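You operate a simulated robot arm through the tools that you are given. There is no shell and no other tool. Be economical: measure what you need, move in short steps, check, and stop when the job is done.

You are at the controls of a simulated two-armed robot. One attempt, no reset.

JOB
Hold the rusty sleeve on the marked spot on the opener table steady with one hand, lift the green driver out of it with the other and set it down on the marked spot on the opener table. Set down upright: green driver.

The check looks at the end state, three seconds after you hand in, the way a careful person would. Anything else that was tipped, shoved, dropped, spilled or broken makes it a failure.

ROBOT AND FRAMES
Two 7-joint arms with two-finger parallel grippers on one trunk, on a base that drives. Base frame: it is fixed to the floor where the robot stands at the start and does not move with it; the origin is under the middle of the robot, x ahead of it, y to its left, z up. Units: mm, rad, N and s.
The left shoulder is at the start at [70, 134, 1051], the right one opposite. With the tool pointing down near the work surface each hand reaches from about 100 to 640 mm from the robot's upright axis, wherever it stands, measured 20 degrees to its own side. Places, roughly: marked spot on the opener table [500, 200, 700]. Payload 1.57 kg a hand.
The TCP of each hand is the grasp point between the finger pads, 30 mm short of the fingertips. In the tool frame z runs along the fingers and y along their closing line. The gripper opens to 80 mm. The fingers are 17 mm wide and 12 mm thick; the gripper's body (40 by 82 mm) begins 80 mm behind the TCP.
Orientation is that of the tool frame in the base frame, as [roll, pitch, yaw] about the fixed x, y, z axes, in that order (R = Rz(yaw) Ry(pitch) Rx(roll)). With the fingers straight down and closing along the base's y, the tool's x points along the base's -x, its y along +y and its z along -z.

CONTROLS
- The arms move only by the tool send_rows. It takes "left_deltas", "right_deltas" or both (then of equal length, played together; a hand with none holds still); each is one flat list of numbers, 6 for each row, row after row: the shift along the tool's x, y, z in units of 20 mm (1.0 is 20 mm), then the turn, a rotation vector about the tool's x, y, z in units of 8 degrees (1.0 is 8 degrees). In form: [dx, dy, dz, wx, wy, wz, dx, dy, dz, wx, wy, wz, ...]. A call has 1 to 8 rows; each row shifts and turns the commanded pose from where the row before left it, along the tool's axes as they then stand. "left_gripper" and "right_gripper" are, for a hand that has rows, the opening, from 0 (shut) to 1 (fully open), set as the call begins (left out, the last holds). A call with a number of a shift or a turn outside -1 to 1 is refused whole. Each row takes 0.2 s and may step no farther than 50 mm and 0.15 rad from the row before; otherwise, or with a gripper value out of range, the whole call is refused. Where a pose cannot be reached the arm comes as near as it can. A force on the tool above 40 N (or 10 N above the force at the start of the call, whichever is more), or a blocked arm, ends the call early, and 0.2 s more pass. The fingers move at their own pace (about 153 mm/s each) and stop on an object; they squeeze with about 33 N. The grip force told is the motor's: it shows also when the fingers shut on nothing. Time passes only in rows, and 0.2 s behind the last, so rows that do not move let the fingers close. The reply holds the time, the measured pose of the TCP, the force on the tool along the base axes, the opening and the grip force, in the units named above and with some noise, with the torque about the TCP (base axes, N m) and any sound that the robot's microphone picked up.
- Cameras (640 x 400 px; columns grow to the right, rows downward): "scene" is now at [123.4, 29.9, 1257.1]; the picture's right is [0.37, -0.93, 0.00], its down [-0.71, -0.28, -0.65] and it looks along [0.60, 0.24, -0.76] (base axes); focal length 283 px, centre (320, 200). "left" rides on the left gripper at [72, 7, -122] in its tool frame; the picture's right is [-0.09, 1.00, 0.00], its down [-0.84, -0.08, -0.54] and it looks along [-0.54, -0.05, 0.84] (tool axes); focal length 238 px, centre (320, 200). "right" rides on the right gripper at [72, -7, -122] in its tool frame; the picture's right is [0.09, 1.00, 0.00], its down [-0.84, 0.08, -0.54] and it looks along [-0.54, 0.05, 0.84] (tool axes); focal length 238 px, centre (320, 200). There is no depth. A picture from a camera that has moved, and an enlarged one, comes with that camera's place and axes in the base frame and with its lens.
- snapshot(camera): a new picture of that camera. It takes no simulated time.
- move_column(by): slides the trunk up (or, below 0, down) by that many mm; the arms and the scene camera ride with it, the base frame stays. It gives what a move gives, with no picture.
- drive_base(legs): drives the robot by 1 to 6 legs, each [ahead, left, turn to the left] in mm, mm and rad, along the robot's own axes; the way and the turn of a leg run together, so that a leg with both is an arc; at most 1500 mm and 3.142 rad a leg. The arms and the cameras ride along, it lands a little off, and it stops where it bumps. It gives what a move gives.
- pan_tilt(pan, tilt): turns the head with the scene camera to pan (to the left, within 1.501 rad either way) and tilt (down, from -0.506 to 1.204), counted from straight ahead of the robot. It gives what a move gives.
- close_up(camera, box): a new picture of the part [left, top, right, bottom] of that camera's present view, enlarged. It takes no simulated time.
- hand_in(): hands the job in; it is judged then, once.

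Go step by step. Nothing tells you exact positions but the pictures and the camera data: compare them with the known pose of the tool, close in by small moves and look again before you grip or let go. The budget is 120 turns and 88 pictures, counting those below and the enlarged ones. Unless the task says otherwise, let go and move clear before handing in, and close with one line.

The tools are called as name(argument=value, ...) on one line, values as JSON. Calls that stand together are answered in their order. send_rows: Moves the arms, as the interface text tells. Its arguments: {"type":"object","properties":{"left_deltas":{"type":"array","items":{"type":"number"}},"left_gripper":{"type":"number"},"right_deltas":{"type":"array","items":{"type":"number"}},"right_gripper":{"type":"number"}},"required":[]} The other tools are called the same way: move_column (by) slides the trunk up or down; drive_base (legs) drives the base; pan_tilt (pan, tilt) turns the head that bears the scene camera; snapshot (camera) takes a picture; close_up (camera, box) takes an enlarged picture of a part of a camera's view; hand_in () hands the job in.

At the start:

```text
t: 0.0
left_tcp_pos: [373.7, 390.4, 979.7]
left_ee_rot: [3.141, 0.0, 3.141]
left_ft_force: [-0.9, 0.6, -0.4]
left_torque: [-0.02, 0.01, 0.03]
left_opening: 79.7
left_gripper_force: 0.0
right_tcp_pos: [493.8, -7.3, 978.3]
right_ee_rot: [-3.141, 0.0, -3.141]
right_ft_force: [0.5, 0.4, -0.7]
right_torque: [-0.03, 0.02, 0.01]
right_opening: 80.1
right_gripper_force: 0.1
trunk travel left (down, up): [-625.0, 315.0]
robot x, y, heading: [-2.4, 0.7, -0.002]
head pan, tilt: [0.374, 0.866]
```

scene: 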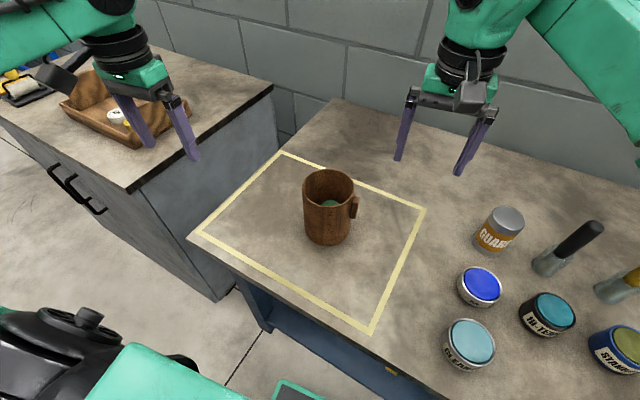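
right: 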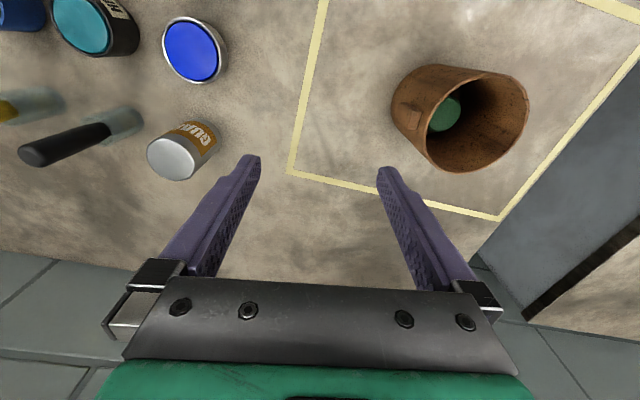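
left: 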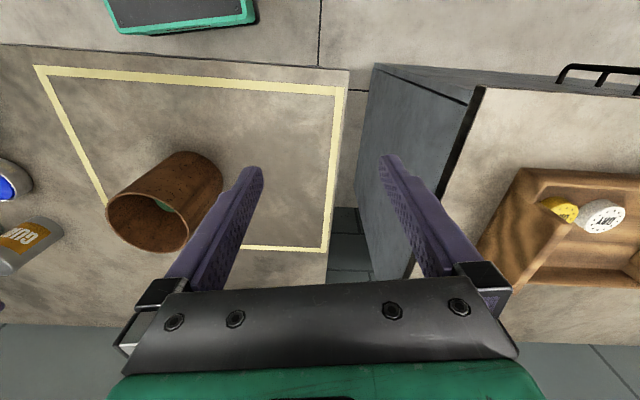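

The rusty sleeve stands inside the marked square at about [474, 150] with a green part visible down inside it. I'll look closer before doing anything.

close_up(camera="scene", box=[270, 140, 398, 260])

close_up(camera="right", box=[360, 40, 560, 190])

close_up(camera="left", box=[80, 130, 260, 260])

```text
3.33 times, centred on (334, 200) of scene
camera zoom: at [123.4, 29.9, 1257.1], right [0.37, -0.93, 0.0], down [-0.71, -0.28, -0.65], along [0.6, 0.24, -0.76], focal length 943 px, centre (273, 200)
```

zoom: 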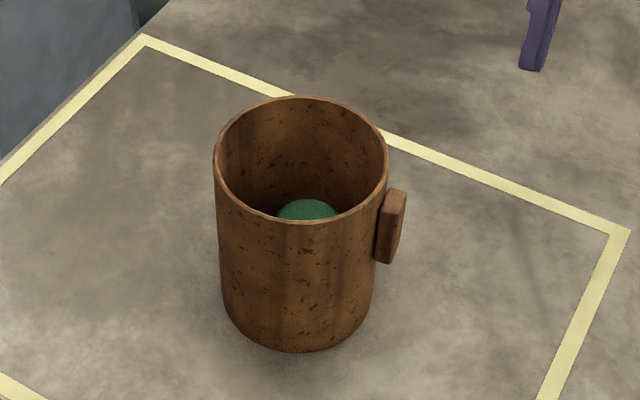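

```text
2.67 times, centred on (460, 115) of right
camera zoom: at [423.0, -13.4, 1100.9], right [-0.09, 1.0, 0.0], down [0.84, 0.08, 0.54], along [0.54, 0.05, -0.84], focal length 636 px, centre (-53, 427)
```

zoom: 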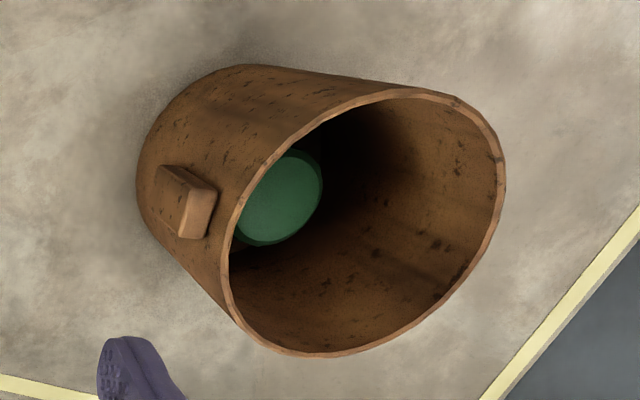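

```text
3.08 times, centred on (170, 195) of left
camera zoom: at [301.1, 396.8, 1101.0], right [0.09, 1.0, 0.0], down [0.84, -0.08, 0.54], along [0.54, -0.05, -0.84], focal length 733 px, centre (782, 215)
```

zoom: 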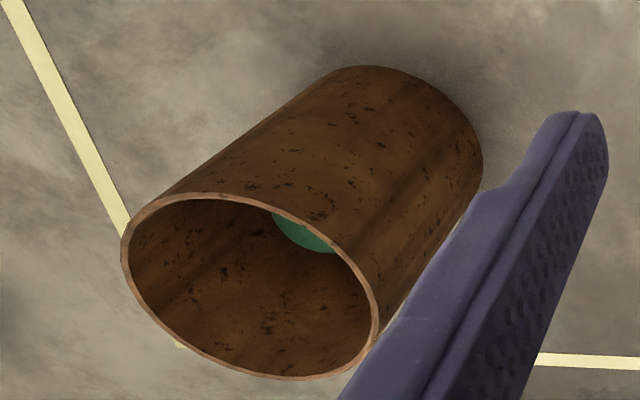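

The rim centre works out to about [474, 153, 855], with an outer diameter of about 101. The driver top is near [480, 150, 793], about 37 across, and the lug is near [480, 95, 818], facing -y. The right hand will take the lug, tilted in from -y, and the left hand will lift the driver, so I'll rotate the right hand first.

send_rows(right_deltas=[0, 0, 0, 0, 0, 0.9375, 0, 0, 0, 0, 0, 0.9375, 0, 0, 0, 0, 0, 0.9375, 0, 0, 0, 0, 0, 0.9375, 0, 0, 0, 0, 0, 0.9375, 0, 0, 0, 0, 0, 0.9375])

send_rows(right_deltas=[0, 0, 0, 0, 0, 0.9375, 0, 0, 0, 0, 0, 0.9375, 0, 0, 0, 0, 0, 0.9375, 0, 0, 0, 0, 0, 0.9375, 0, 0, 0, 0, 0, 0.9375, 0, 0, 0, 0, 0, 0.9375])

send_rows(right_deltas=[0, 0, 0, 0, 0.98, 0, 0, 0, 0, 0, 0.98, 0, 0, 0, 0, 0, 0.98, 0, 0, 0, 0, 0, 0.98, 0, 0, 0, 0, 0, 0.98, 0, 0, 0, 0, 0, 0.98, 0, 0, 0, 0, 0, 0.98, 0])

snapshot(camera="scene")

snapshot(camera="right")

```text
t: 1.4
left_tcp_pos: [373.4, 389.0, 980.4]
left_ee_rot: [3.141, 0.0, 3.141]
left_ft_force: [-0.2, 0.2, 0.3]
left_torque: [0.02, 0.01, 0.02]
left_opening: 79.9
left_gripper_force: 0.0
right_tcp_pos: [493.4, -7.6, 979.5]
right_ee_rot: [3.141, 0.001, 2.352]
right_ft_force: [-0.8, 0.1, 0.1]
right_torque: [0.0, -0.04, -0.01]
right_opening: 80.2
right_gripper_force: 0.0
trunk travel left (down, up): [-625.0, 315.0]
robot x, y, heading: [0.4, -0.3, 0.001]
head pan, tilt: [0.374, 0.866]
```

```text
t: 2.8
left_tcp_pos: [372.2, 389.7, 980.2]
left_ee_rot: [-3.141, 0.001, 3.141]
left_ft_force: [-0.5, -0.3, 0.2]
left_torque: [0.0, 0.01, 0.02]
left_opening: 79.8
left_gripper_force: 0.1
right_tcp_pos: [494.5, -6.7, 980.6]
right_ee_rot: [3.141, 0.0, 1.567]
right_ft_force: [-0.7, -1.1, 0.5]
right_torque: [0.02, 0.0, 0.01]
right_opening: 80.2
right_gripper_force: 0.0
trunk travel left (down, up): [-625.0, 315.0]
robot x, y, heading: [2.5, -3.9, 0.003]
head pan, tilt: [0.374, 0.866]
```

```text
t: 4.4
left_tcp_pos: [372.9, 389.6, 980.4]
left_ee_rot: [-3.141, 0.002, 3.141]
left_ft_force: [0.4, 0.4, -0.5]
left_torque: [0.03, -0.02, 0.02]
left_opening: 80.0
left_gripper_force: 0.1
right_tcp_pos: [494.2, -7.7, 979.5]
right_ee_rot: [3.139, -0.961, 1.574]
right_ft_force: [1.0, -0.2, -0.4]
right_torque: [0.0, -0.02, 0.04]
right_opening: 80.0
right_gripper_force: 0.1
trunk travel left (down, up): [-625.0, 315.0]
robot x, y, heading: [-5.9, 0.4, -0.003]
head pan, tilt: [0.374, 0.866]
```

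```text
81 pictures are left
camera scene: at [123.6, 29.1, 1257.1], right [0.37, -0.93, 0.0], down [-0.71, -0.28, -0.65], along [0.6, 0.24, -0.76], focal length 283 px, centre (320, 200)
```

scene: 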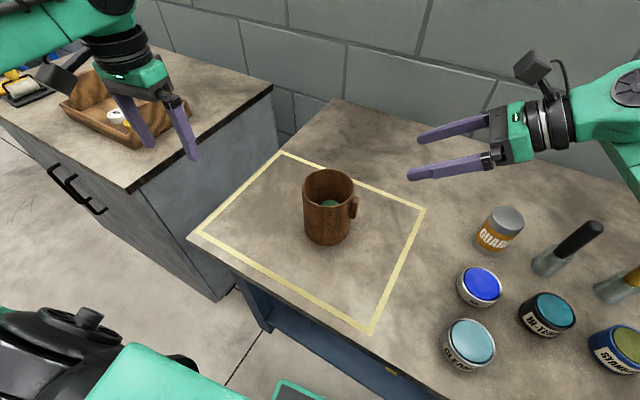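

```text
80 pictures are left
camera right: at [488.6, -66.8, 1107.7], right [1.0, 0.05, 0.08], down [0.08, -0.92, -0.37], along [0.05, 0.38, -0.92], focal length 238 px, centre (320, 200)
```

right: 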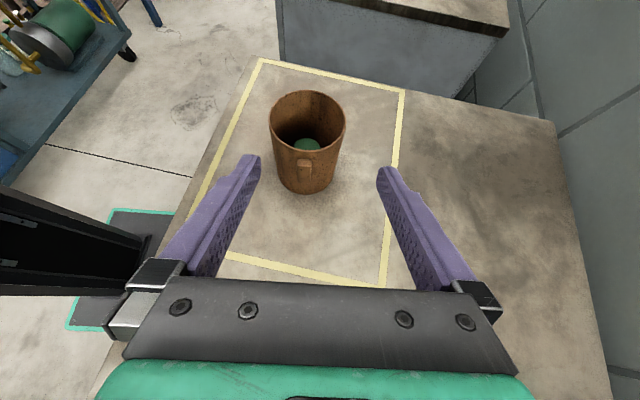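

The right hand now points toward +y and tilts down, with the lug in its view. I'll take a closer look at the lug.

close_up(camera="right", box=[258, 80, 358, 200])

```text
3.33 times, centred on (308, 140) of right
camera zoom: at [488.6, -66.8, 1107.7], right [1.0, 0.05, 0.08], down [0.08, -0.92, -0.37], along [0.05, 0.38, -0.92], focal length 794 px, centre (360, 400)
```

zoom: 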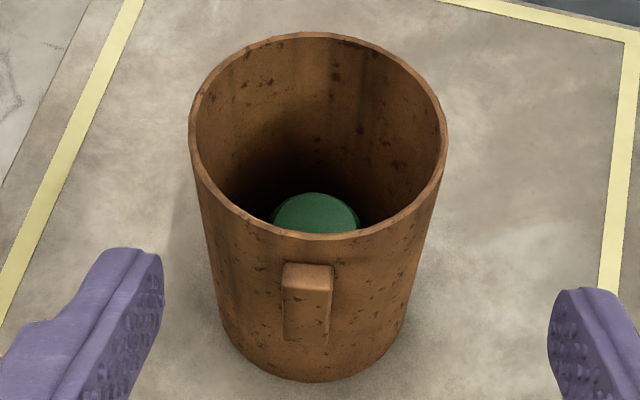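

The lug is about 20 wide, spanning z 797–840 and y 88–103, centred near x 480. I'll move the right hand to a pre-grasp point in line with it.

send_rows(right_deltas=[-0.732, -0.137, 0.76, 0, 0, 0, -0.732, -0.137, 0.76, 0, 0, 0, -0.732, -0.137, 0.76, 0, 0, 0, -0.732, -0.137, 0.76, 0, 0, 0, -0.732, -0.137, 0.76, 0, 0, 0, 0, 0, 0, 0, 0, 0], right_gripper=0.6)

snapshot(camera="right")

close_up(camera="scene", box=[270, 100, 510, 260])

```text
t: 5.8
left_tcp_pos: [371.5, 390.4, 979.9]
left_ee_rot: [-3.14, 0.001, 3.141]
left_ft_force: [0.0, -0.6, 0.7]
left_torque: [-0.03, 0.03, -0.04]
left_opening: 79.8
left_gripper_force: 0.1
right_tcp_pos: [479.3, 12.4, 876.2]
right_ee_rot: [3.14, -0.959, 1.57]
right_ft_force: [0.3, 0.6, 1.0]
right_torque: [0.01, 0.0, 0.01]
right_opening: 48.2
right_gripper_force: 0.0
trunk travel left (down, up): [-625.0, 315.0]
robot x, y, heading: [-0.9, 2.6, -0.002]
head pan, tilt: [0.374, 0.866]
```

```text
78 pictures are left
camera right: at [474.1, -45.1, 1004.7], right [1.0, 0.05, 0.08], down [0.08, -0.92, -0.37], along [0.05, 0.38, -0.93], focal length 238 px, centre (320, 200)
```

right: 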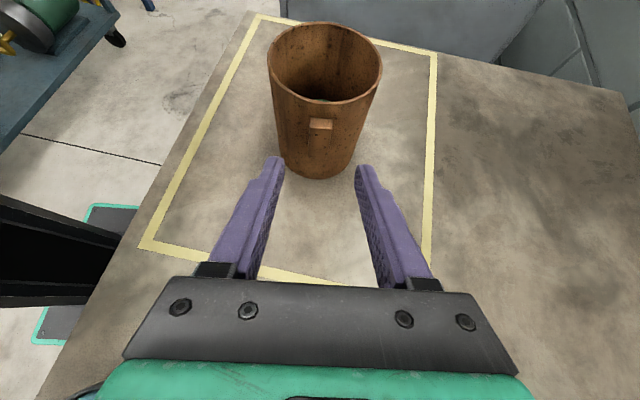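

```text
2.50 times, centred on (390, 180) of scene
camera zoom: at [123.3, 29.8, 1257.1], right [0.37, -0.93, 0.0], down [-0.71, -0.28, -0.65], along [0.6, 0.24, -0.76], focal length 707 px, centre (145, 250)
```

zoom: 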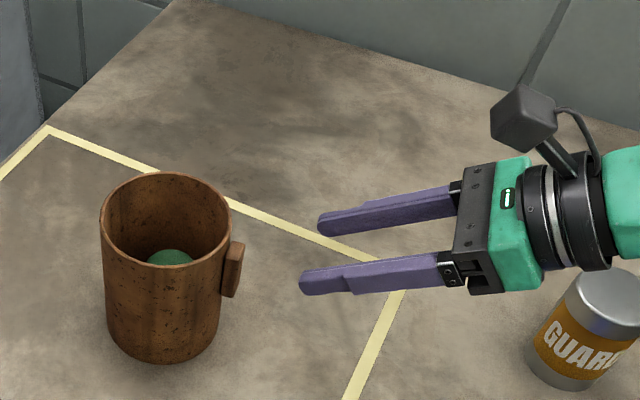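

The lug is centred between the fingers. I'll advance most of the way and look again.

send_rows(right_deltas=[0, 0.03, 0.6, 0, 0, 0, 0, 0.03, 0.6, 0, 0, 0, 0, 0, 0.6, 0, 0, 0, 0, 0, 0.6, 0, 0, 0])

close_up(camera="right", box=[240, 40, 400, 240])

close_up(camera="scene", box=[290, 140, 410, 260])

```text
t: 6.8
left_tcp_pos: [372.2, 389.3, 979.2]
left_ee_rot: [3.141, 0.0, -3.141]
left_ft_force: [-0.8, -0.3, -0.1]
left_torque: [-0.03, 0.01, 0.04]
left_opening: 80.2
left_gripper_force: 0.1
right_tcp_pos: [482.6, 53.4, 848.8]
right_ee_rot: [-3.141, -0.959, 1.57]
right_ft_force: [-0.3, 0.9, -0.2]
right_torque: [-0.02, -0.03, 0.05]
right_opening: 47.9
right_gripper_force: 0.1
trunk travel left (down, up): [-625.0, 315.0]
robot x, y, heading: [1.6, 1.2, -0.002]
head pan, tilt: [0.374, 0.866]
```

```text
2.00 times, centred on (320, 140) of right
camera zoom: at [476.6, -5.3, 977.0], right [1.0, 0.05, 0.08], down [0.08, -0.93, -0.37], along [0.05, 0.38, -0.93], focal length 477 px, centre (320, 320)
```

zoom: 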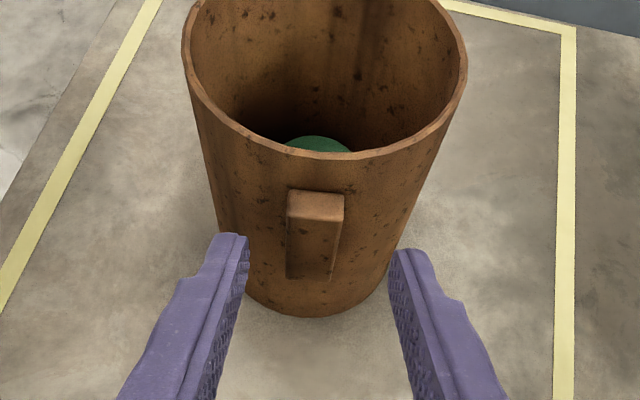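

```text
3.33 times, centred on (350, 200) of scene
camera zoom: at [123.6, 30.2, 1257.1], right [0.37, -0.93, 0.0], down [-0.71, -0.28, -0.65], along [0.6, 0.24, -0.76], focal length 943 px, centre (220, 200)
```

zoom: 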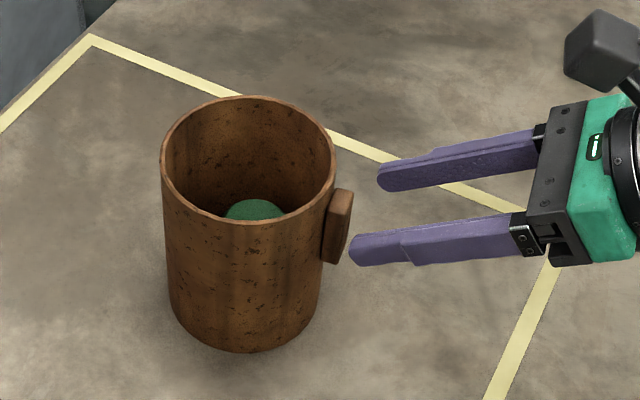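

Alignment still looks good. I'll advance the last 19 mm and check.

send_rows(right_deltas=[0, -0.08, 0.5, 0, 0, 0, 0, 0, 0.45, 0, 0, 0])

close_up(camera="right", box=[240, 40, 400, 240])

close_up(camera="scene", box=[310, 160, 400, 240])

```text
t: 7.4
left_tcp_pos: [372.9, 389.7, 978.7]
left_ee_rot: [-3.141, 0.001, -3.141]
left_ft_force: [0.2, 0.1, 0.0]
left_torque: [0.0, -0.01, 0.03]
left_opening: 80.0
left_gripper_force: 0.0
right_tcp_pos: [479.5, 67.5, 837.4]
right_ee_rot: [3.14, -0.957, 1.57]
right_ft_force: [0.1, -0.5, 0.2]
right_torque: [-0.01, 0.01, 0.02]
right_opening: 47.8
right_gripper_force: 0.0
trunk travel left (down, up): [-625.0, 315.0]
robot x, y, heading: [-1.4, -2.9, 0.001]
head pan, tilt: [0.374, 0.866]
```

```text
2.00 times, centred on (320, 140) of right
camera zoom: at [474.3, 9.6, 965.5], right [1.0, 0.05, 0.08], down [0.08, -0.92, -0.37], along [0.05, 0.38, -0.92], focal length 477 px, centre (320, 320)
```

zoom: 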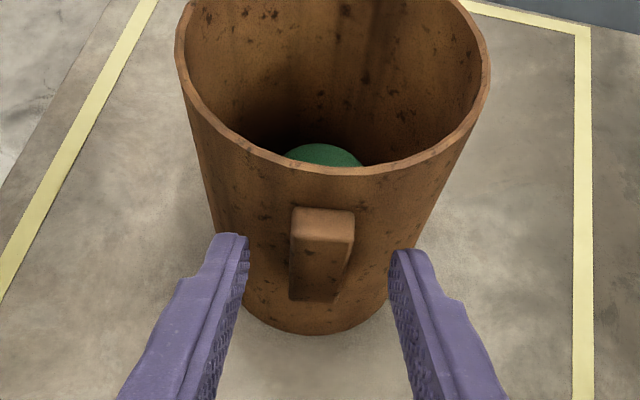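

```text
5.00 times, centred on (355, 200) of scene
camera zoom: at [123.5, 30.0, 1257.1], right [0.37, -0.93, 0.0], down [-0.71, -0.28, -0.65], along [0.6, 0.24, -0.76], focal length 1415 px, centre (145, 200)
```

zoom: 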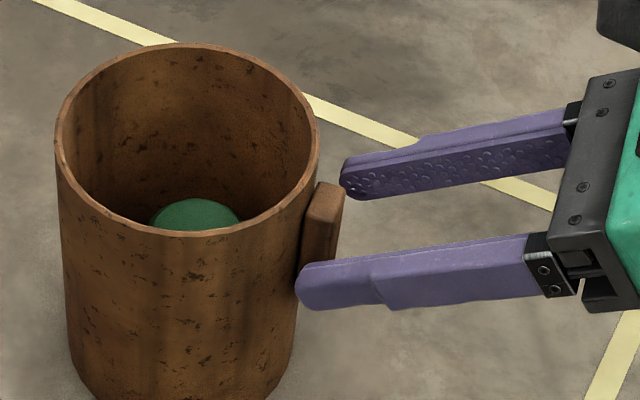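

The fingers straddle the lug. I'll go 4 mm deeper, then close on it.

send_rows(right_deltas=[0, 0.03, 0.2, 0, 0, 0])

send_rows(right_deltas=[0, 0, 0, 0, 0, 0, 0, 0, 0, 0, 0, 0, 0, 0, 0, 0, 0, 0], right_gripper=0.0)

close_up(camera="right", box=[240, 40, 400, 240])

snapshot(camera="scene")

```text
t: 7.8
left_tcp_pos: [373.3, 389.9, 979.6]
left_ee_rot: [-3.141, -0.001, -3.14]
left_ft_force: [-0.4, 0.7, 0.2]
left_torque: [0.02, 0.02, -0.02]
left_opening: 80.0
left_gripper_force: 0.0
right_tcp_pos: [481.8, 71.8, 834.5]
right_ee_rot: [3.141, -0.959, 1.57]
right_ft_force: [0.5, -0.5, 0.5]
right_torque: [-0.01, 0.02, -0.03]
right_opening: 48.2
right_gripper_force: 0.1
trunk travel left (down, up): [-625.0, 315.0]
robot x, y, heading: [-0.1, 1.8, -0.005]
head pan, tilt: [0.374, 0.866]
```

```text
t: 8.6
left_tcp_pos: [373.7, 389.4, 979.1]
left_ee_rot: [-3.141, 0.001, 3.141]
left_ft_force: [0.5, -0.1, 1.1]
left_torque: [-0.02, -0.01, 0.0]
left_opening: 80.1
left_gripper_force: 0.0
right_tcp_pos: [481.1, 71.2, 834.4]
right_ee_rot: [-3.141, -0.959, 1.572]
right_ft_force: [-1.2, 1.5, -0.3]
right_torque: [0.13, -0.04, 0.17]
right_opening: 19.6
right_gripper_force: 32.9
trunk travel left (down, up): [-625.0, 315.0]
robot x, y, heading: [2.8, -1.1, -0.002]
head pan, tilt: [0.374, 0.866]
```

```text
2.00 times, centred on (320, 140) of right
camera zoom: at [474.9, 12.8, 963.4], right [1.0, 0.05, 0.08], down [0.08, -0.92, -0.37], along [0.05, 0.38, -0.93], focal length 477 px, centre (320, 320)
```

zoom: 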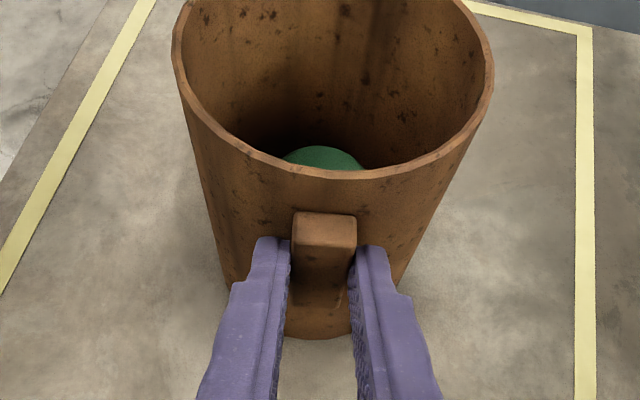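

```text
71 pictures are left
camera scene: at [123.4, 29.9, 1257.1], right [0.37, -0.93, 0.0], down [-0.71, -0.28, -0.65], along [0.6, 0.24, -0.76], focal length 283 px, centre (320, 200)
```

scene: 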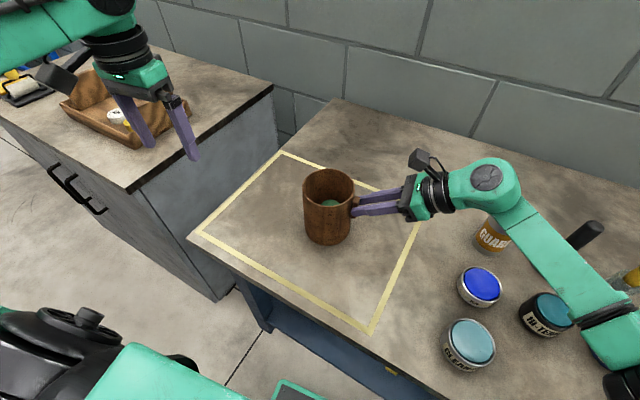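

The right hand holds the lug firmly, with the opening at 19.6 and a 33 N grip. Now I'll bring the left hand above the sleeve.

send_rows(left_deltas=[-0.38, -0.854, -0.07, 0, 0, 0, -0.38, -0.854, -0.07, 0, 0, 0, -0.38, -0.854, -0.07, 0, 0, 0, -0.38, -0.854, -0.07, 0, 0, 0, -0.38, -0.854, -0.07, 0, 0, 0, -0.38, -0.854, -0.07, 0, 0, 0, -0.38, -0.854, -0.07, 0, 0, 0])

send_rows(left_deltas=[-0.38, -0.854, -0.07, 0, 0, 0, -0.38, -0.854, -0.07, 0, 0, 0, -0.38, -0.854, -0.07, 0, 0, 0, -0.38, -0.854, -0.07, 0, 0, 0, -0.38, -0.854, -0.07, 0, 0, 0, -0.38, -0.854, -0.07, 0, 0, 0, -0.38, -0.854, -0.07, 0, 0, 0])

snapshot(camera="left")

snapshot(camera="scene")

```text
t: 10.2
left_tcp_pos: [428.3, 269.0, 989.7]
left_ee_rot: [3.141, -0.002, -3.141]
left_ft_force: [0.7, -0.4, 0.6]
left_torque: [0.01, -0.02, 0.02]
left_opening: 79.9
left_gripper_force: 0.1
right_tcp_pos: [480.7, 70.4, 834.6]
right_ee_rot: [3.142, -0.958, 1.57]
right_ft_force: [-1.1, -1.1, 0.7]
right_torque: [-0.08, -0.02, 0.05]
right_opening: 19.6
right_gripper_force: 32.8
trunk travel left (down, up): [-625.0, 315.0]
robot x, y, heading: [3.7, 2.5, 0.004]
head pan, tilt: [0.374, 0.866]
```

```text
t: 11.8
left_tcp_pos: [481.0, 149.9, 998.5]
left_ee_rot: [-3.14, 0.0, 3.141]
left_ft_force: [0.2, -0.6, 0.3]
left_torque: [0.03, -0.02, 0.0]
left_opening: 80.1
left_gripper_force: 0.0
right_tcp_pos: [481.8, 70.5, 835.2]
right_ee_rot: [-3.141, -0.96, 1.571]
right_ft_force: [-0.5, 0.3, 0.0]
right_torque: [0.01, -0.01, 0.03]
right_opening: 19.8
right_gripper_force: 33.1
trunk travel left (down, up): [-625.0, 315.0]
robot x, y, heading: [-0.5, -3.2, -0.005]
head pan, tilt: [0.374, 0.866]
```

```text
70 pictures are left
camera left: at [408.6, 156.9, 1119.6], right [0.09, 1.0, 0.0], down [0.84, -0.08, 0.54], along [0.54, -0.05, -0.84], focal length 238 px, centre (320, 200)
```

left: 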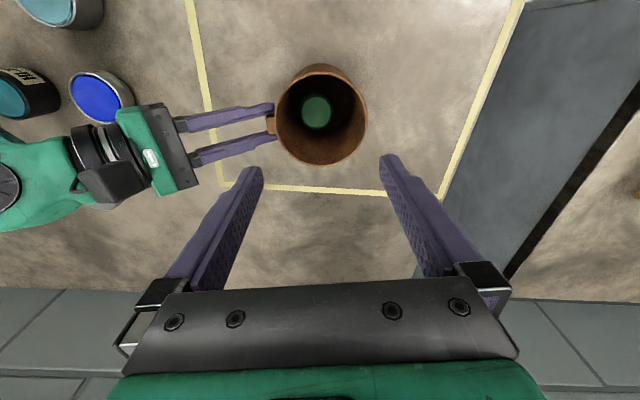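

```text
69 pictures are left
camera scene: at [124.0, 29.5, 1257.1], right [0.37, -0.93, 0.0], down [-0.71, -0.28, -0.65], along [0.6, 0.24, -0.76], focal length 283 px, centre (320, 200)
```

scene: 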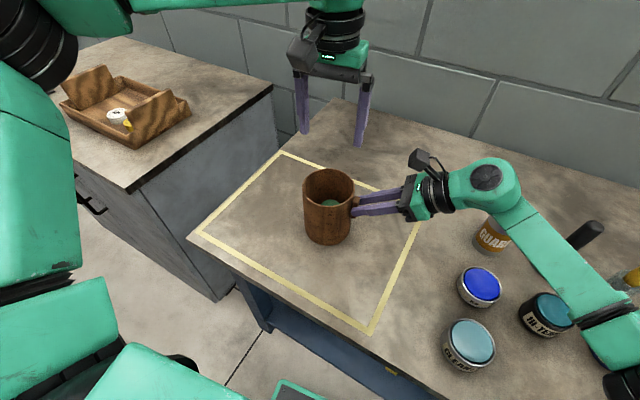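

close_up(camera="left", box=[260, 55, 380, 175])

```text
3.33 times, centred on (320, 115) of left
camera zoom: at [408.6, 156.9, 1119.6], right [0.09, 1.0, 0.0], down [0.84, -0.08, 0.54], along [0.54, -0.05, -0.84], focal length 794 px, centre (320, 483)
```

zoom: 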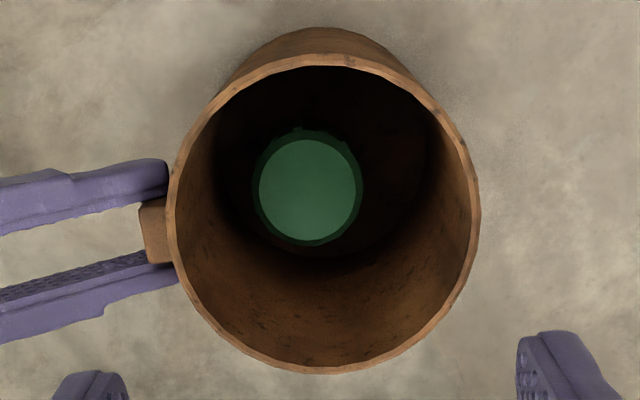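

The driver is about 43 across, centred at roughly [479, 146, 797], and off-centre in the sleeve, whose centre is [475, 152]. I'll turn the left hand about 53° so the fingers close across that offset, and set the opening to 56 mm.

send_rows(left_deltas=[0.1, -0.2, 0, 0, 0, 0.946, 0, 0, 0, 0, 0, 0.946, 0, 0, 0, 0, 0, 0.946, 0, 0, 0, 0, 0, 0.946, 0, 0, 0, 0, 0, 0.946, 0, 0, 0, 0, 0, 0.946, 0, 0, 0, 0, 0, 0.946, 0, 0, 0, 0, 0, 0], left_gripper=0.7)

send_rows(left_deltas=[0, 0, 0.9, 0, 0, 0, 0, 0, 0.9, 0, 0, 0, 0, 0, 0.9, 0, 0, 0, 0, 0, 0.9, 0, 0, 0, 0, 0, 0.9, 0, 0, 0])

snapshot(camera="left")

close_up(camera="scene", box=[250, 60, 410, 260])

```text
t: 13.6
left_tcp_pos: [477.7, 145.8, 999.2]
left_ee_rot: [3.141, 0.001, 2.216]
left_ft_force: [0.2, 0.0, -1.1]
left_torque: [-0.01, 0.03, -0.01]
left_opening: 56.1
left_gripper_force: 0.1
right_tcp_pos: [480.8, 70.6, 833.9]
right_ee_rot: [-3.141, -0.958, 1.572]
right_ft_force: [-1.1, -0.2, 0.3]
right_torque: [-0.06, -0.04, 0.06]
right_opening: 19.6
right_gripper_force: 32.6
trunk travel left (down, up): [-625.0, 315.0]
robot x, y, heading: [1.0, -1.5, 0.002]
head pan, tilt: [0.374, 0.866]
```

```text
t: 14.8
left_tcp_pos: [477.6, 145.3, 909.5]
left_ee_rot: [3.141, 0.0, 2.217]
left_ft_force: [-0.8, -0.3, 0.9]
left_torque: [0.0, -0.03, -0.02]
left_opening: 56.3
left_gripper_force: 0.1
right_tcp_pos: [482.4, 70.6, 835.1]
right_ee_rot: [3.141, -0.959, 1.57]
right_ft_force: [0.4, -0.6, -0.6]
right_torque: [-0.01, 0.02, 0.09]
right_opening: 19.7
right_gripper_force: 32.9
trunk travel left (down, up): [-625.0, 315.0]
robot x, y, heading: [-1.9, 2.1, -0.001]
head pan, tilt: [0.374, 0.866]
```

```text
67 pictures are left
camera left: at [439.6, 207.6, 1030.3], right [0.85, 0.53, 0.0], down [0.44, -0.71, 0.54], along [0.29, -0.46, -0.84], focal length 238 px, centre (320, 200)
```

left: 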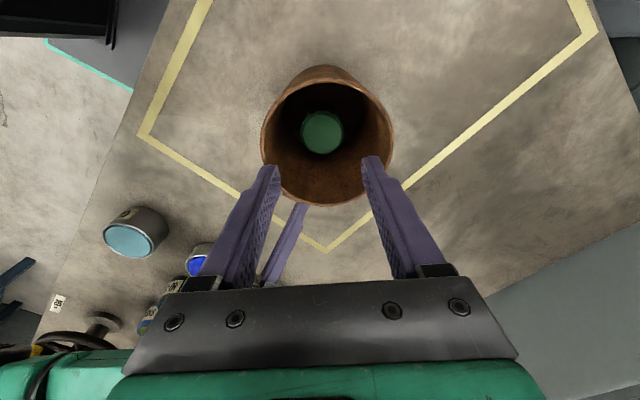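

```text
2.00 times, centred on (330, 160) of scene
camera zoom: at [123.8, 29.8, 1257.1], right [0.37, -0.93, 0.0], down [-0.71, -0.28, -0.65], along [0.6, 0.24, -0.76], focal length 566 px, centre (300, 280)
```

zoom: 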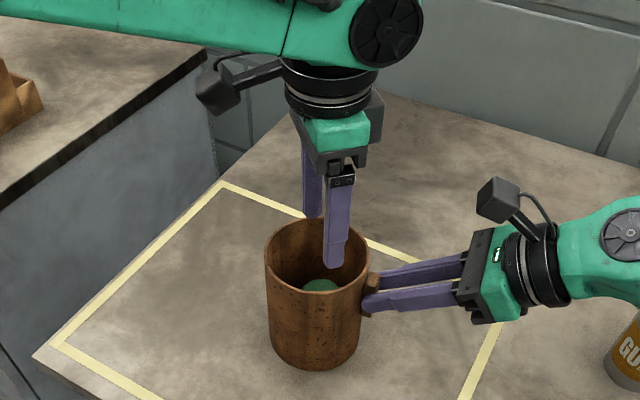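

close_up(camera="left", box=[245, 55, 405, 215])

```text
2.50 times, centred on (325, 135) of left
camera zoom: at [439.6, 207.6, 1030.3], right [0.85, 0.53, 0.0], down [0.44, -0.71, 0.54], along [0.29, -0.46, -0.84], focal length 596 px, centre (308, 362)
```

zoom: 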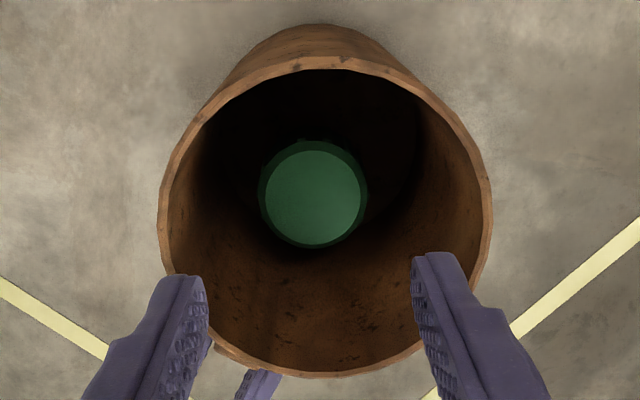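

The fingers are nearly in line with the driver. I'll shift 2.5 mm along the closing line, lower into the mouth of the sleeve and look again.

send_rows(left_deltas=[-0.05, 0.125, 0.75, 0, 0, 0, 0, 0, 0.75, 0, 0, 0, 0, 0, 0.75, 0, 0, 0, 0, 0, 0.5, 0, 0, 0, 0, 0, 0, 0, 0, 0])

close_up(camera="left", box=[230, 55, 410, 235])

close_up(camera="scene", box=[280, 110, 400, 260])

```text
t: 16.0
left_tcp_pos: [480.8, 147.4, 854.8]
left_ee_rot: [3.141, 0.0, 2.216]
left_ft_force: [1.0, -0.2, 0.3]
left_torque: [-0.03, -0.03, 0.01]
left_opening: 56.1
left_gripper_force: 0.1
right_tcp_pos: [481.1, 70.4, 833.6]
right_ee_rot: [-3.14, -0.959, 1.571]
right_ft_force: [-0.6, -0.7, -1.2]
right_torque: [-0.01, 0.02, 0.07]
right_opening: 19.6
right_gripper_force: 33.2
trunk travel left (down, up): [-625.0, 315.0]
robot x, y, heading: [1.4, -1.3, -0.002]
head pan, tilt: [0.374, 0.866]
```

```text
2.22 times, centred on (320, 145) of left
camera zoom: at [441.7, 208.0, 975.1], right [0.85, 0.53, 0.0], down [0.44, -0.71, 0.54], along [0.28, -0.46, -0.84], focal length 530 px, centre (320, 322)
```

zoom: 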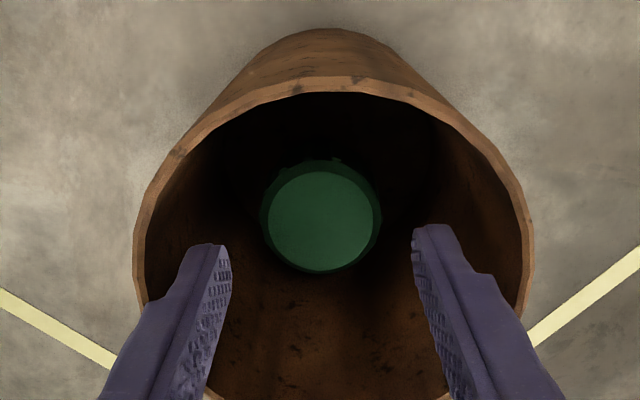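

```text
2.67 times, centred on (340, 185) of scene
camera zoom: at [123.6, 29.8, 1257.1], right [0.37, -0.93, 0.0], down [-0.71, -0.28, -0.65], along [0.6, 0.24, -0.76], focal length 755 px, centre (267, 240)
```

zoom: 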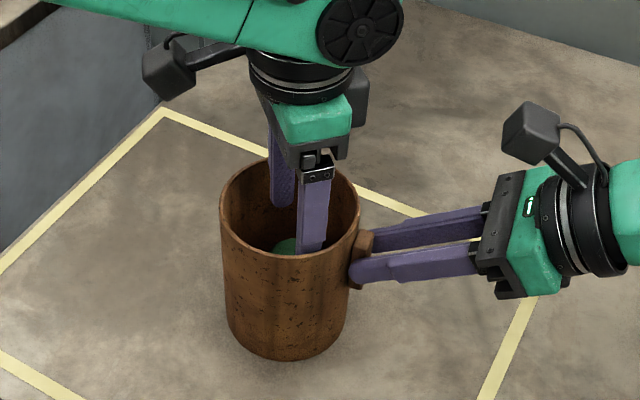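

It is well centred, so I'll continue down in a short step to just above the driver top.

send_rows(left_deltas=[-0.05, 0, 0.5, 0, 0, 0, 0, 0, 0.5, 0, 0, 0, 0, 0, 0.5, 0, 0, 0, 0, 0, 0, 0, 0, 0])

close_up(camera="left", box=[230, 75, 410, 255])

```text
t: 17.0
left_tcp_pos: [481.1, 143.6, 824.7]
left_ee_rot: [3.14, 0.001, 2.217]
left_ft_force: [0.0, -0.2, 0.6]
left_torque: [-0.03, -0.02, 0.0]
left_opening: 56.1
left_gripper_force: 0.1
right_tcp_pos: [480.9, 70.8, 834.2]
right_ee_rot: [3.141, -0.958, 1.571]
right_ft_force: [-0.6, -0.7, 0.1]
right_torque: [-0.06, -0.03, 0.03]
right_opening: 19.6
right_gripper_force: 32.6
trunk travel left (down, up): [-625.0, 315.0]
robot x, y, heading: [-1.9, -3.1, -0.001]
head pan, tilt: [0.374, 0.866]
```

```text
2.22 times, centred on (320, 165) of left
camera zoom: at [443.4, 207.4, 946.3], right [0.85, 0.53, 0.0], down [0.44, -0.71, 0.54], along [0.29, -0.46, -0.84], focal length 530 px, centre (320, 278)
```

zoom: 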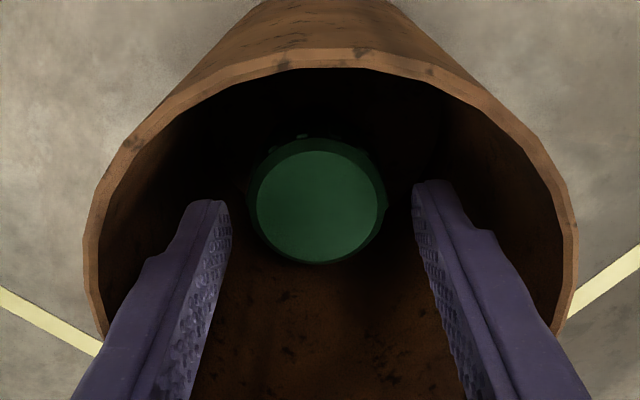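

send_rows(left_deltas=[0, -0.03, 0.4, 0, 0, 0, 0, 0, 0.4, 0, 0, 0, 0, 0, 0.2, 0, 0, 0, 0, 0, 0, 0, 0, 0])

close_up(camera="left", box=[230, 95, 410, 275])

close_up(camera="scene", box=[280, 110, 400, 260])

```text
t: 18.0
left_tcp_pos: [481.4, 145.5, 805.2]
left_ee_rot: [-3.141, 0.0, 2.217]
left_ft_force: [1.6, 0.1, -0.4]
left_torque: [-0.01, 0.02, 0.01]
left_opening: 55.6
left_gripper_force: 0.1
right_tcp_pos: [481.2, 71.0, 834.6]
right_ee_rot: [3.141, -0.959, 1.571]
right_ft_force: [-0.1, 0.1, 0.5]
right_torque: [-0.01, 0.0, 0.09]
right_opening: 19.8
right_gripper_force: 33.1
trunk travel left (down, up): [-625.0, 315.0]
robot x, y, heading: [-1.2, -0.7, -0.005]
head pan, tilt: [0.374, 0.866]
```

```text
2.22 times, centred on (320, 185) of left
camera zoom: at [442.2, 207.1, 925.8], right [0.85, 0.53, 0.0], down [0.44, -0.71, 0.54], along [0.28, -0.46, -0.84], focal length 530 px, centre (320, 233)
```

zoom: 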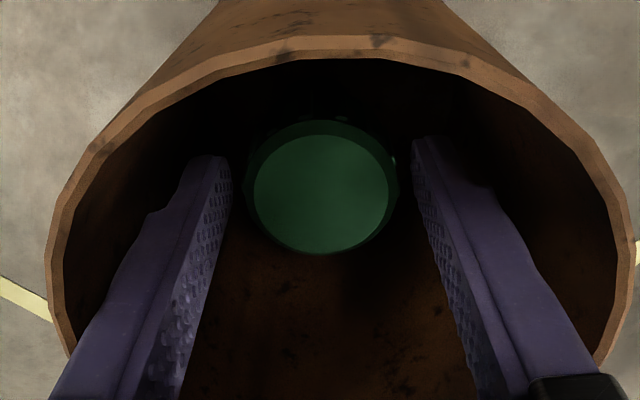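

```text
2.67 times, centred on (340, 185) of scene
camera zoom: at [123.7, 29.8, 1257.1], right [0.37, -0.93, 0.0], down [-0.71, -0.28, -0.65], along [0.6, 0.24, -0.76], focal length 755 px, centre (267, 240)
```

zoom: 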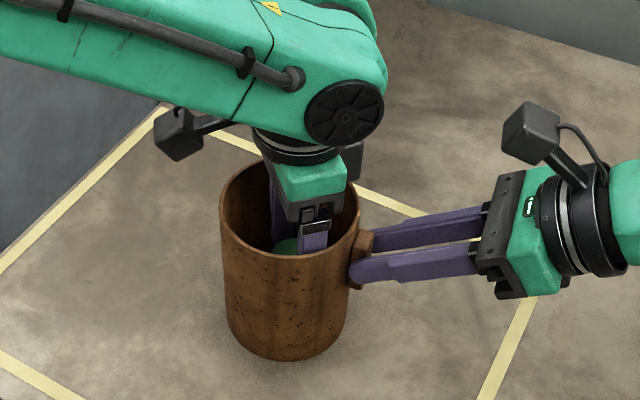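

The driver is centred between the pads. I'll go down 21 mm, keeping the gripper body above the rim, and then close gently.

send_rows(left_deltas=[-0.05, 0, 0.35, 0, 0, 0, 0, 0, 0.35, 0, 0, 0, 0, 0, 0.35, 0, 0, 0, 0, 0, 0, 0, 0, 0])

close_up(camera="left", box=[230, 95, 410, 275])

```text
t: 19.0
left_tcp_pos: [480.6, 144.4, 783.5]
left_ee_rot: [3.141, 0.001, 2.216]
left_ft_force: [0.0, -0.1, 0.2]
left_torque: [0.0, -0.01, 0.02]
left_opening: 56.2
left_gripper_force: 0.1
right_tcp_pos: [481.7, 71.1, 832.9]
right_ee_rot: [3.141, -0.958, 1.571]
right_ft_force: [-0.7, -1.3, 0.4]
right_torque: [0.01, -0.02, 0.06]
right_opening: 19.7
right_gripper_force: 32.6
trunk travel left (down, up): [-625.0, 315.0]
robot x, y, heading: [-0.5, 0.0, 0.004]
head pan, tilt: [0.374, 0.866]
```

```text
2.22 times, centred on (320, 185) of left
camera zoom: at [443.0, 207.2, 904.3], right [0.85, 0.53, 0.0], down [0.44, -0.71, 0.54], along [0.29, -0.46, -0.84], focal length 530 px, centre (320, 233)
```

zoom: 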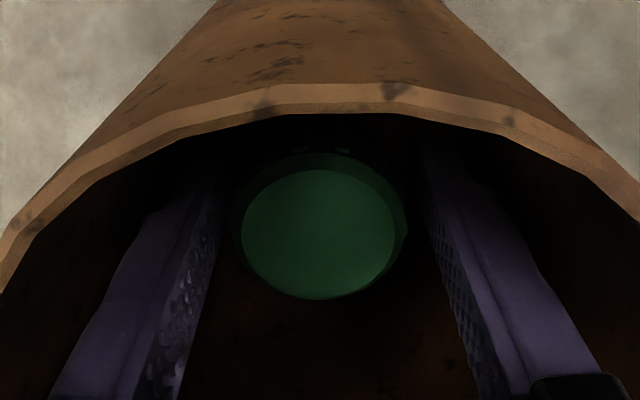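

send_rows(left_deltas=[0, 0, 0, 0, 0, 0, 0, 0, 0, 0, 0, 0, 0, 0, 0, 0, 0, 0], left_gripper=0.0)

close_up(camera="left", box=[230, 95, 410, 275])

```text
t: 19.8
left_tcp_pos: [479.6, 144.8, 784.4]
left_ee_rot: [3.141, -0.001, 2.216]
left_ft_force: [-0.5, 0.4, 0.3]
left_torque: [-0.02, 0.0, 0.02]
left_opening: 43.2
left_gripper_force: 32.6
right_tcp_pos: [481.4, 71.5, 835.2]
right_ee_rot: [-3.141, -0.958, 1.571]
right_ft_force: [-0.8, -0.4, -0.3]
right_torque: [-0.06, -0.03, 0.08]
right_opening: 19.6
right_gripper_force: 33.2
trunk travel left (down, up): [-625.0, 315.0]
robot x, y, heading: [-0.7, 0.8, -0.0]
head pan, tilt: [0.374, 0.866]
```

```text
2.22 times, centred on (320, 185) of left
camera zoom: at [443.0, 207.2, 904.3], right [0.85, 0.53, 0.0], down [0.44, -0.71, 0.54], along [0.28, -0.46, -0.84], focal length 530 px, centre (320, 233)
```

zoom: 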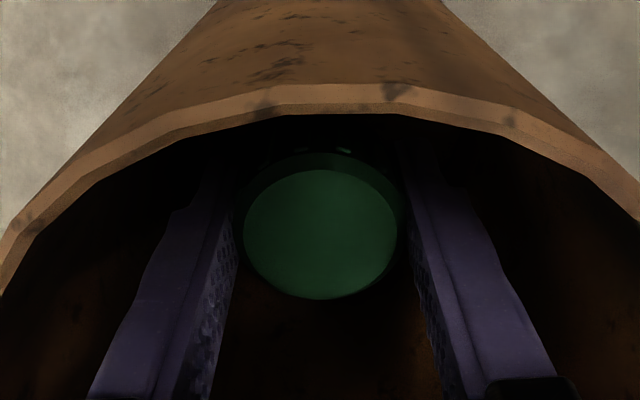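

Both hands are gripping, with the driver 43.2 mm across. I'll lift a little first and watch the forces.

send_rows(left_deltas=[0, 0, -0.25, 0, 0, 0, 0, 0, -0.25, 0, 0, 0, 0, 0, 0, 0, 0, 0])

close_up(camera="left", box=[230, 95, 410, 275])

```text
t: 20.6
left_tcp_pos: [480.7, 143.4, 793.7]
left_ee_rot: [3.141, 0.0, 2.217]
left_ft_force: [0.2, 0.2, -0.5]
left_torque: [0.01, 0.0, 0.02]
left_opening: 43.0
left_gripper_force: 33.5
right_tcp_pos: [480.7, 69.8, 834.7]
right_ee_rot: [-3.14, -0.958, 1.572]
right_ft_force: [-0.5, -0.2, -0.1]
right_torque: [0.0, 0.0, 0.05]
right_opening: 19.7
right_gripper_force: 33.5
trunk travel left (down, up): [-625.0, 315.0]
robot x, y, heading: [1.3, -2.1, 0.002]
head pan, tilt: [0.374, 0.866]
```

```text
2.22 times, centred on (320, 185) of left
camera zoom: at [442.7, 206.7, 914.3], right [0.85, 0.53, 0.0], down [0.44, -0.71, 0.54], along [0.28, -0.46, -0.84], focal length 530 px, centre (320, 233)
```

zoom: 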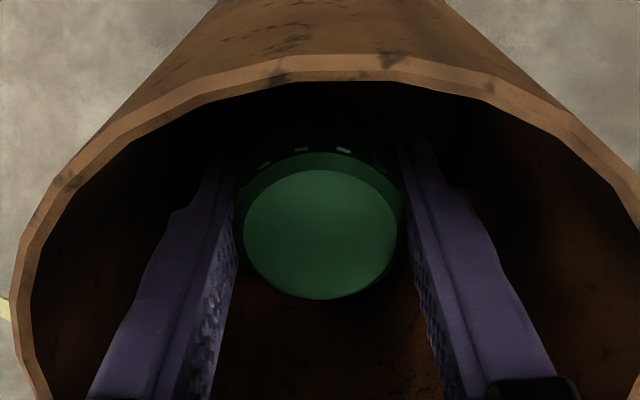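

The driver moves with the gripper and the load is negligible. I'll lift it clear, straight up.

send_rows(left_deltas=[0, 0, -0.8, 0, 0, 0, 0, 0, -0.8, 0, 0, 0, 0, 0, -0.8, 0, 0, 0, 0, 0, -0.8, 0, 0, 0, 0, 0, -0.8, 0, 0, 0])

send_rows(left_deltas=[0, 0, -0.8, 0, 0, 0, 0, 0, -0.8, 0, 0, 0, 0, 0, -0.8, 0, 0, 0, 0, 0, -0.8, 0, 0, 0, 0, 0, -0.8, 0, 0, 0])

close_up(camera="scene", box=[230, 30, 430, 260])

snapshot(camera="right")

```text
t: 21.8
left_tcp_pos: [481.5, 143.0, 873.4]
left_ee_rot: [3.141, 0.0, 2.216]
left_ft_force: [0.5, -0.8, -0.1]
left_torque: [0.01, -0.02, 0.02]
left_opening: 0.0
left_gripper_force: 21.2
right_tcp_pos: [480.1, 70.3, 834.9]
right_ee_rot: [-3.14, -0.958, 1.57]
right_ft_force: [-0.4, -0.3, -0.1]
right_torque: [-0.21, 0.03, 0.0]
right_opening: 19.8
right_gripper_force: 32.5
trunk travel left (down, up): [-625.0, 315.0]
robot x, y, heading: [-0.5, 2.7, -0.005]
head pan, tilt: [0.374, 0.866]
```

```text
t: 23.0
left_tcp_pos: [479.6, 144.1, 953.2]
left_ee_rot: [-3.141, 0.0, 2.216]
left_ft_force: [-0.7, 0.2, -0.8]
left_torque: [0.0, 0.0, -0.01]
left_opening: 0.0
left_gripper_force: 20.8
right_tcp_pos: [481.2, 69.8, 834.5]
right_ee_rot: [3.141, -0.958, 1.57]
right_ft_force: [-0.8, -0.1, -0.4]
right_torque: [-0.12, -0.02, 0.01]
right_opening: 19.6
right_gripper_force: 33.8
trunk travel left (down, up): [-625.0, 315.0]
robot x, y, heading: [0.1, 0.0, -0.002]
head pan, tilt: [0.374, 0.866]
```

```text
1.74 times, centred on (330, 145) of scene
camera zoom: at [123.6, 29.8, 1257.1], right [0.37, -0.93, 0.0], down [-0.71, -0.28, -0.65], along [0.6, 0.24, -0.76], focal length 492 px, centre (303, 296)
```

zoom: 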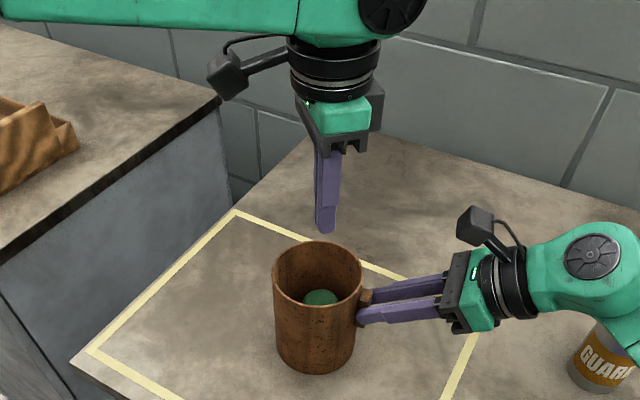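

```text
55 pictures are left
camera right: at [475.2, 12.7, 963.3], right [1.0, 0.05, 0.08], down [0.08, -0.92, -0.37], along [0.05, 0.38, -0.92], focal length 238 px, centre (320, 200)
```

right: 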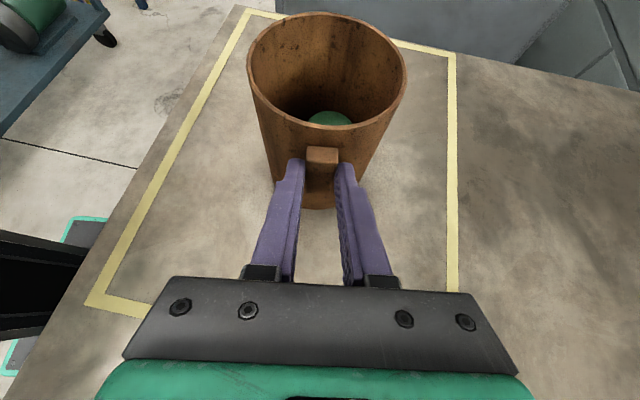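

The driver slipped out of the left fingers during the longer lift and is back in the sleeve. Before retrying I'll look closely at how it sits and what might have caught it.

close_up(camera="left", box=[260, 65, 390, 195])

close_up(camera="scene", box=[295, 160, 365, 230])

close_up(camera="right", box=[240, 0, 420, 150])

```text
3.08 times, centred on (325, 130) of left
camera zoom: at [442.4, 206.9, 1074.2], right [0.85, 0.53, 0.0], down [0.44, -0.72, 0.54], along [0.28, -0.46, -0.84], focal length 733 px, centre (305, 415)
```

zoom: 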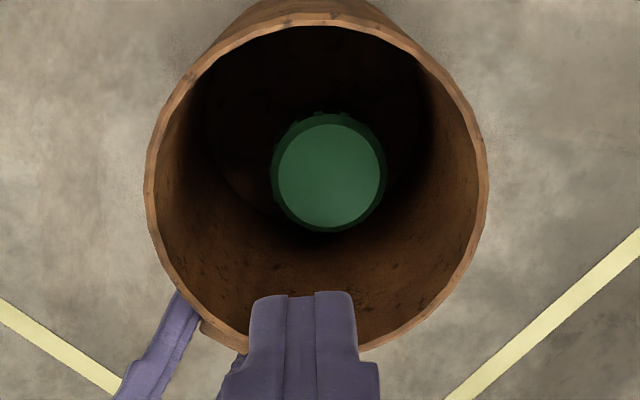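

```text
5.71 times, centred on (330, 195) of scene
camera zoom: at [123.6, 29.8, 1257.1], right [0.37, -0.93, 0.0], down [-0.71, -0.28, -0.65], along [0.6, 0.24, -0.76], focal length 1617 px, centre (263, 229)
```

zoom: 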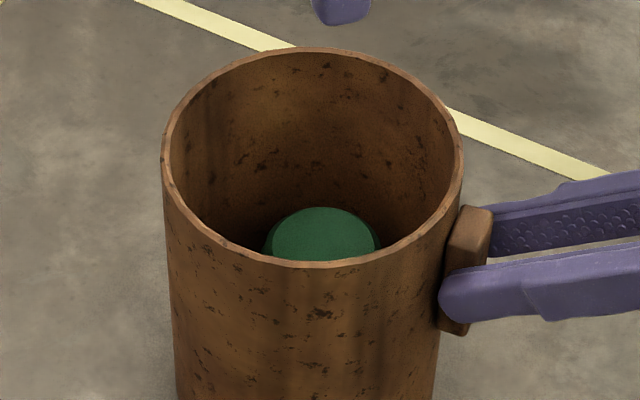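

```text
2.67 times, centred on (330, 75) of right
camera zoom: at [475.2, 12.7, 963.3], right [1.0, 0.05, 0.08], down [0.08, -0.92, -0.37], along [0.05, 0.38, -0.92], focal length 636 px, centre (293, 533)
```

zoom: 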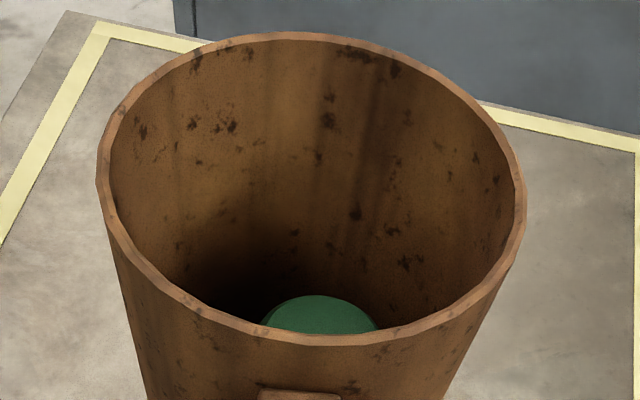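

The driver still stands upright at the bottom of the sleeve, shifted about 7 mm to roughly [486, 148]. I'll reopen, turn the hand so the fingers close across the new offset, and look again.

send_rows(left_deltas=[0, 0.39, 0, 0, 0, -0.9, 0, 0, 0, 0, 0, -0.9, 0, 0, 0.6, 0, 0, -0.9, 0, 0, 0.6, 0, 0, -0.9, 0, 0, 0.6, 0, 0, -0.9, 0, 0, 0.4, 0, 0, 0, 0, 0, 0, 0, 0, 0], left_gripper=0.68)

close_up(camera="left", box=[240, 45, 400, 215])

```text
t: 24.6
left_tcp_pos: [488.3, 149.5, 909.7]
left_ee_rot: [3.14, -0.001, 2.845]
left_ft_force: [-0.7, 0.0, -0.3]
left_torque: [-0.02, -0.01, -0.02]
left_opening: 54.5
left_gripper_force: 0.0
right_tcp_pos: [480.5, 69.9, 835.7]
right_ee_rot: [-3.141, -0.958, 1.571]
right_ft_force: [-0.4, -0.3, 0.5]
right_torque: [-0.01, 0.01, 0.03]
right_opening: 19.5
right_gripper_force: 33.6
trunk travel left (down, up): [-625.0, 315.0]
robot x, y, heading: [1.6, 0.4, 0.004]
head pan, tilt: [0.374, 0.866]
```

```text
2.35 times, centred on (320, 130) of left
camera zoom: at [420.3, 177.4, 1030.4], right [0.38, 0.93, 0.0], down [0.78, -0.32, 0.54], along [0.5, -0.2, -0.84], focal length 561 px, centre (320, 365)
```

zoom: 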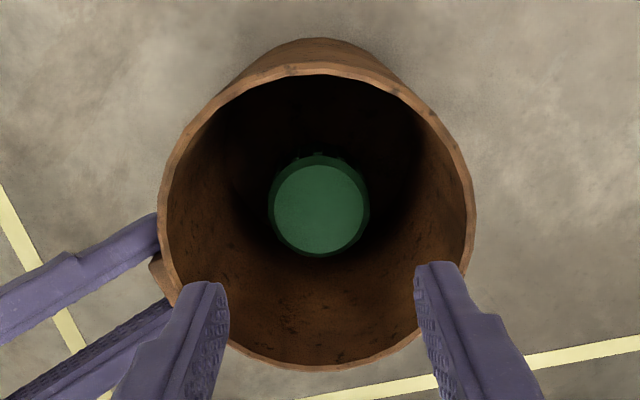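

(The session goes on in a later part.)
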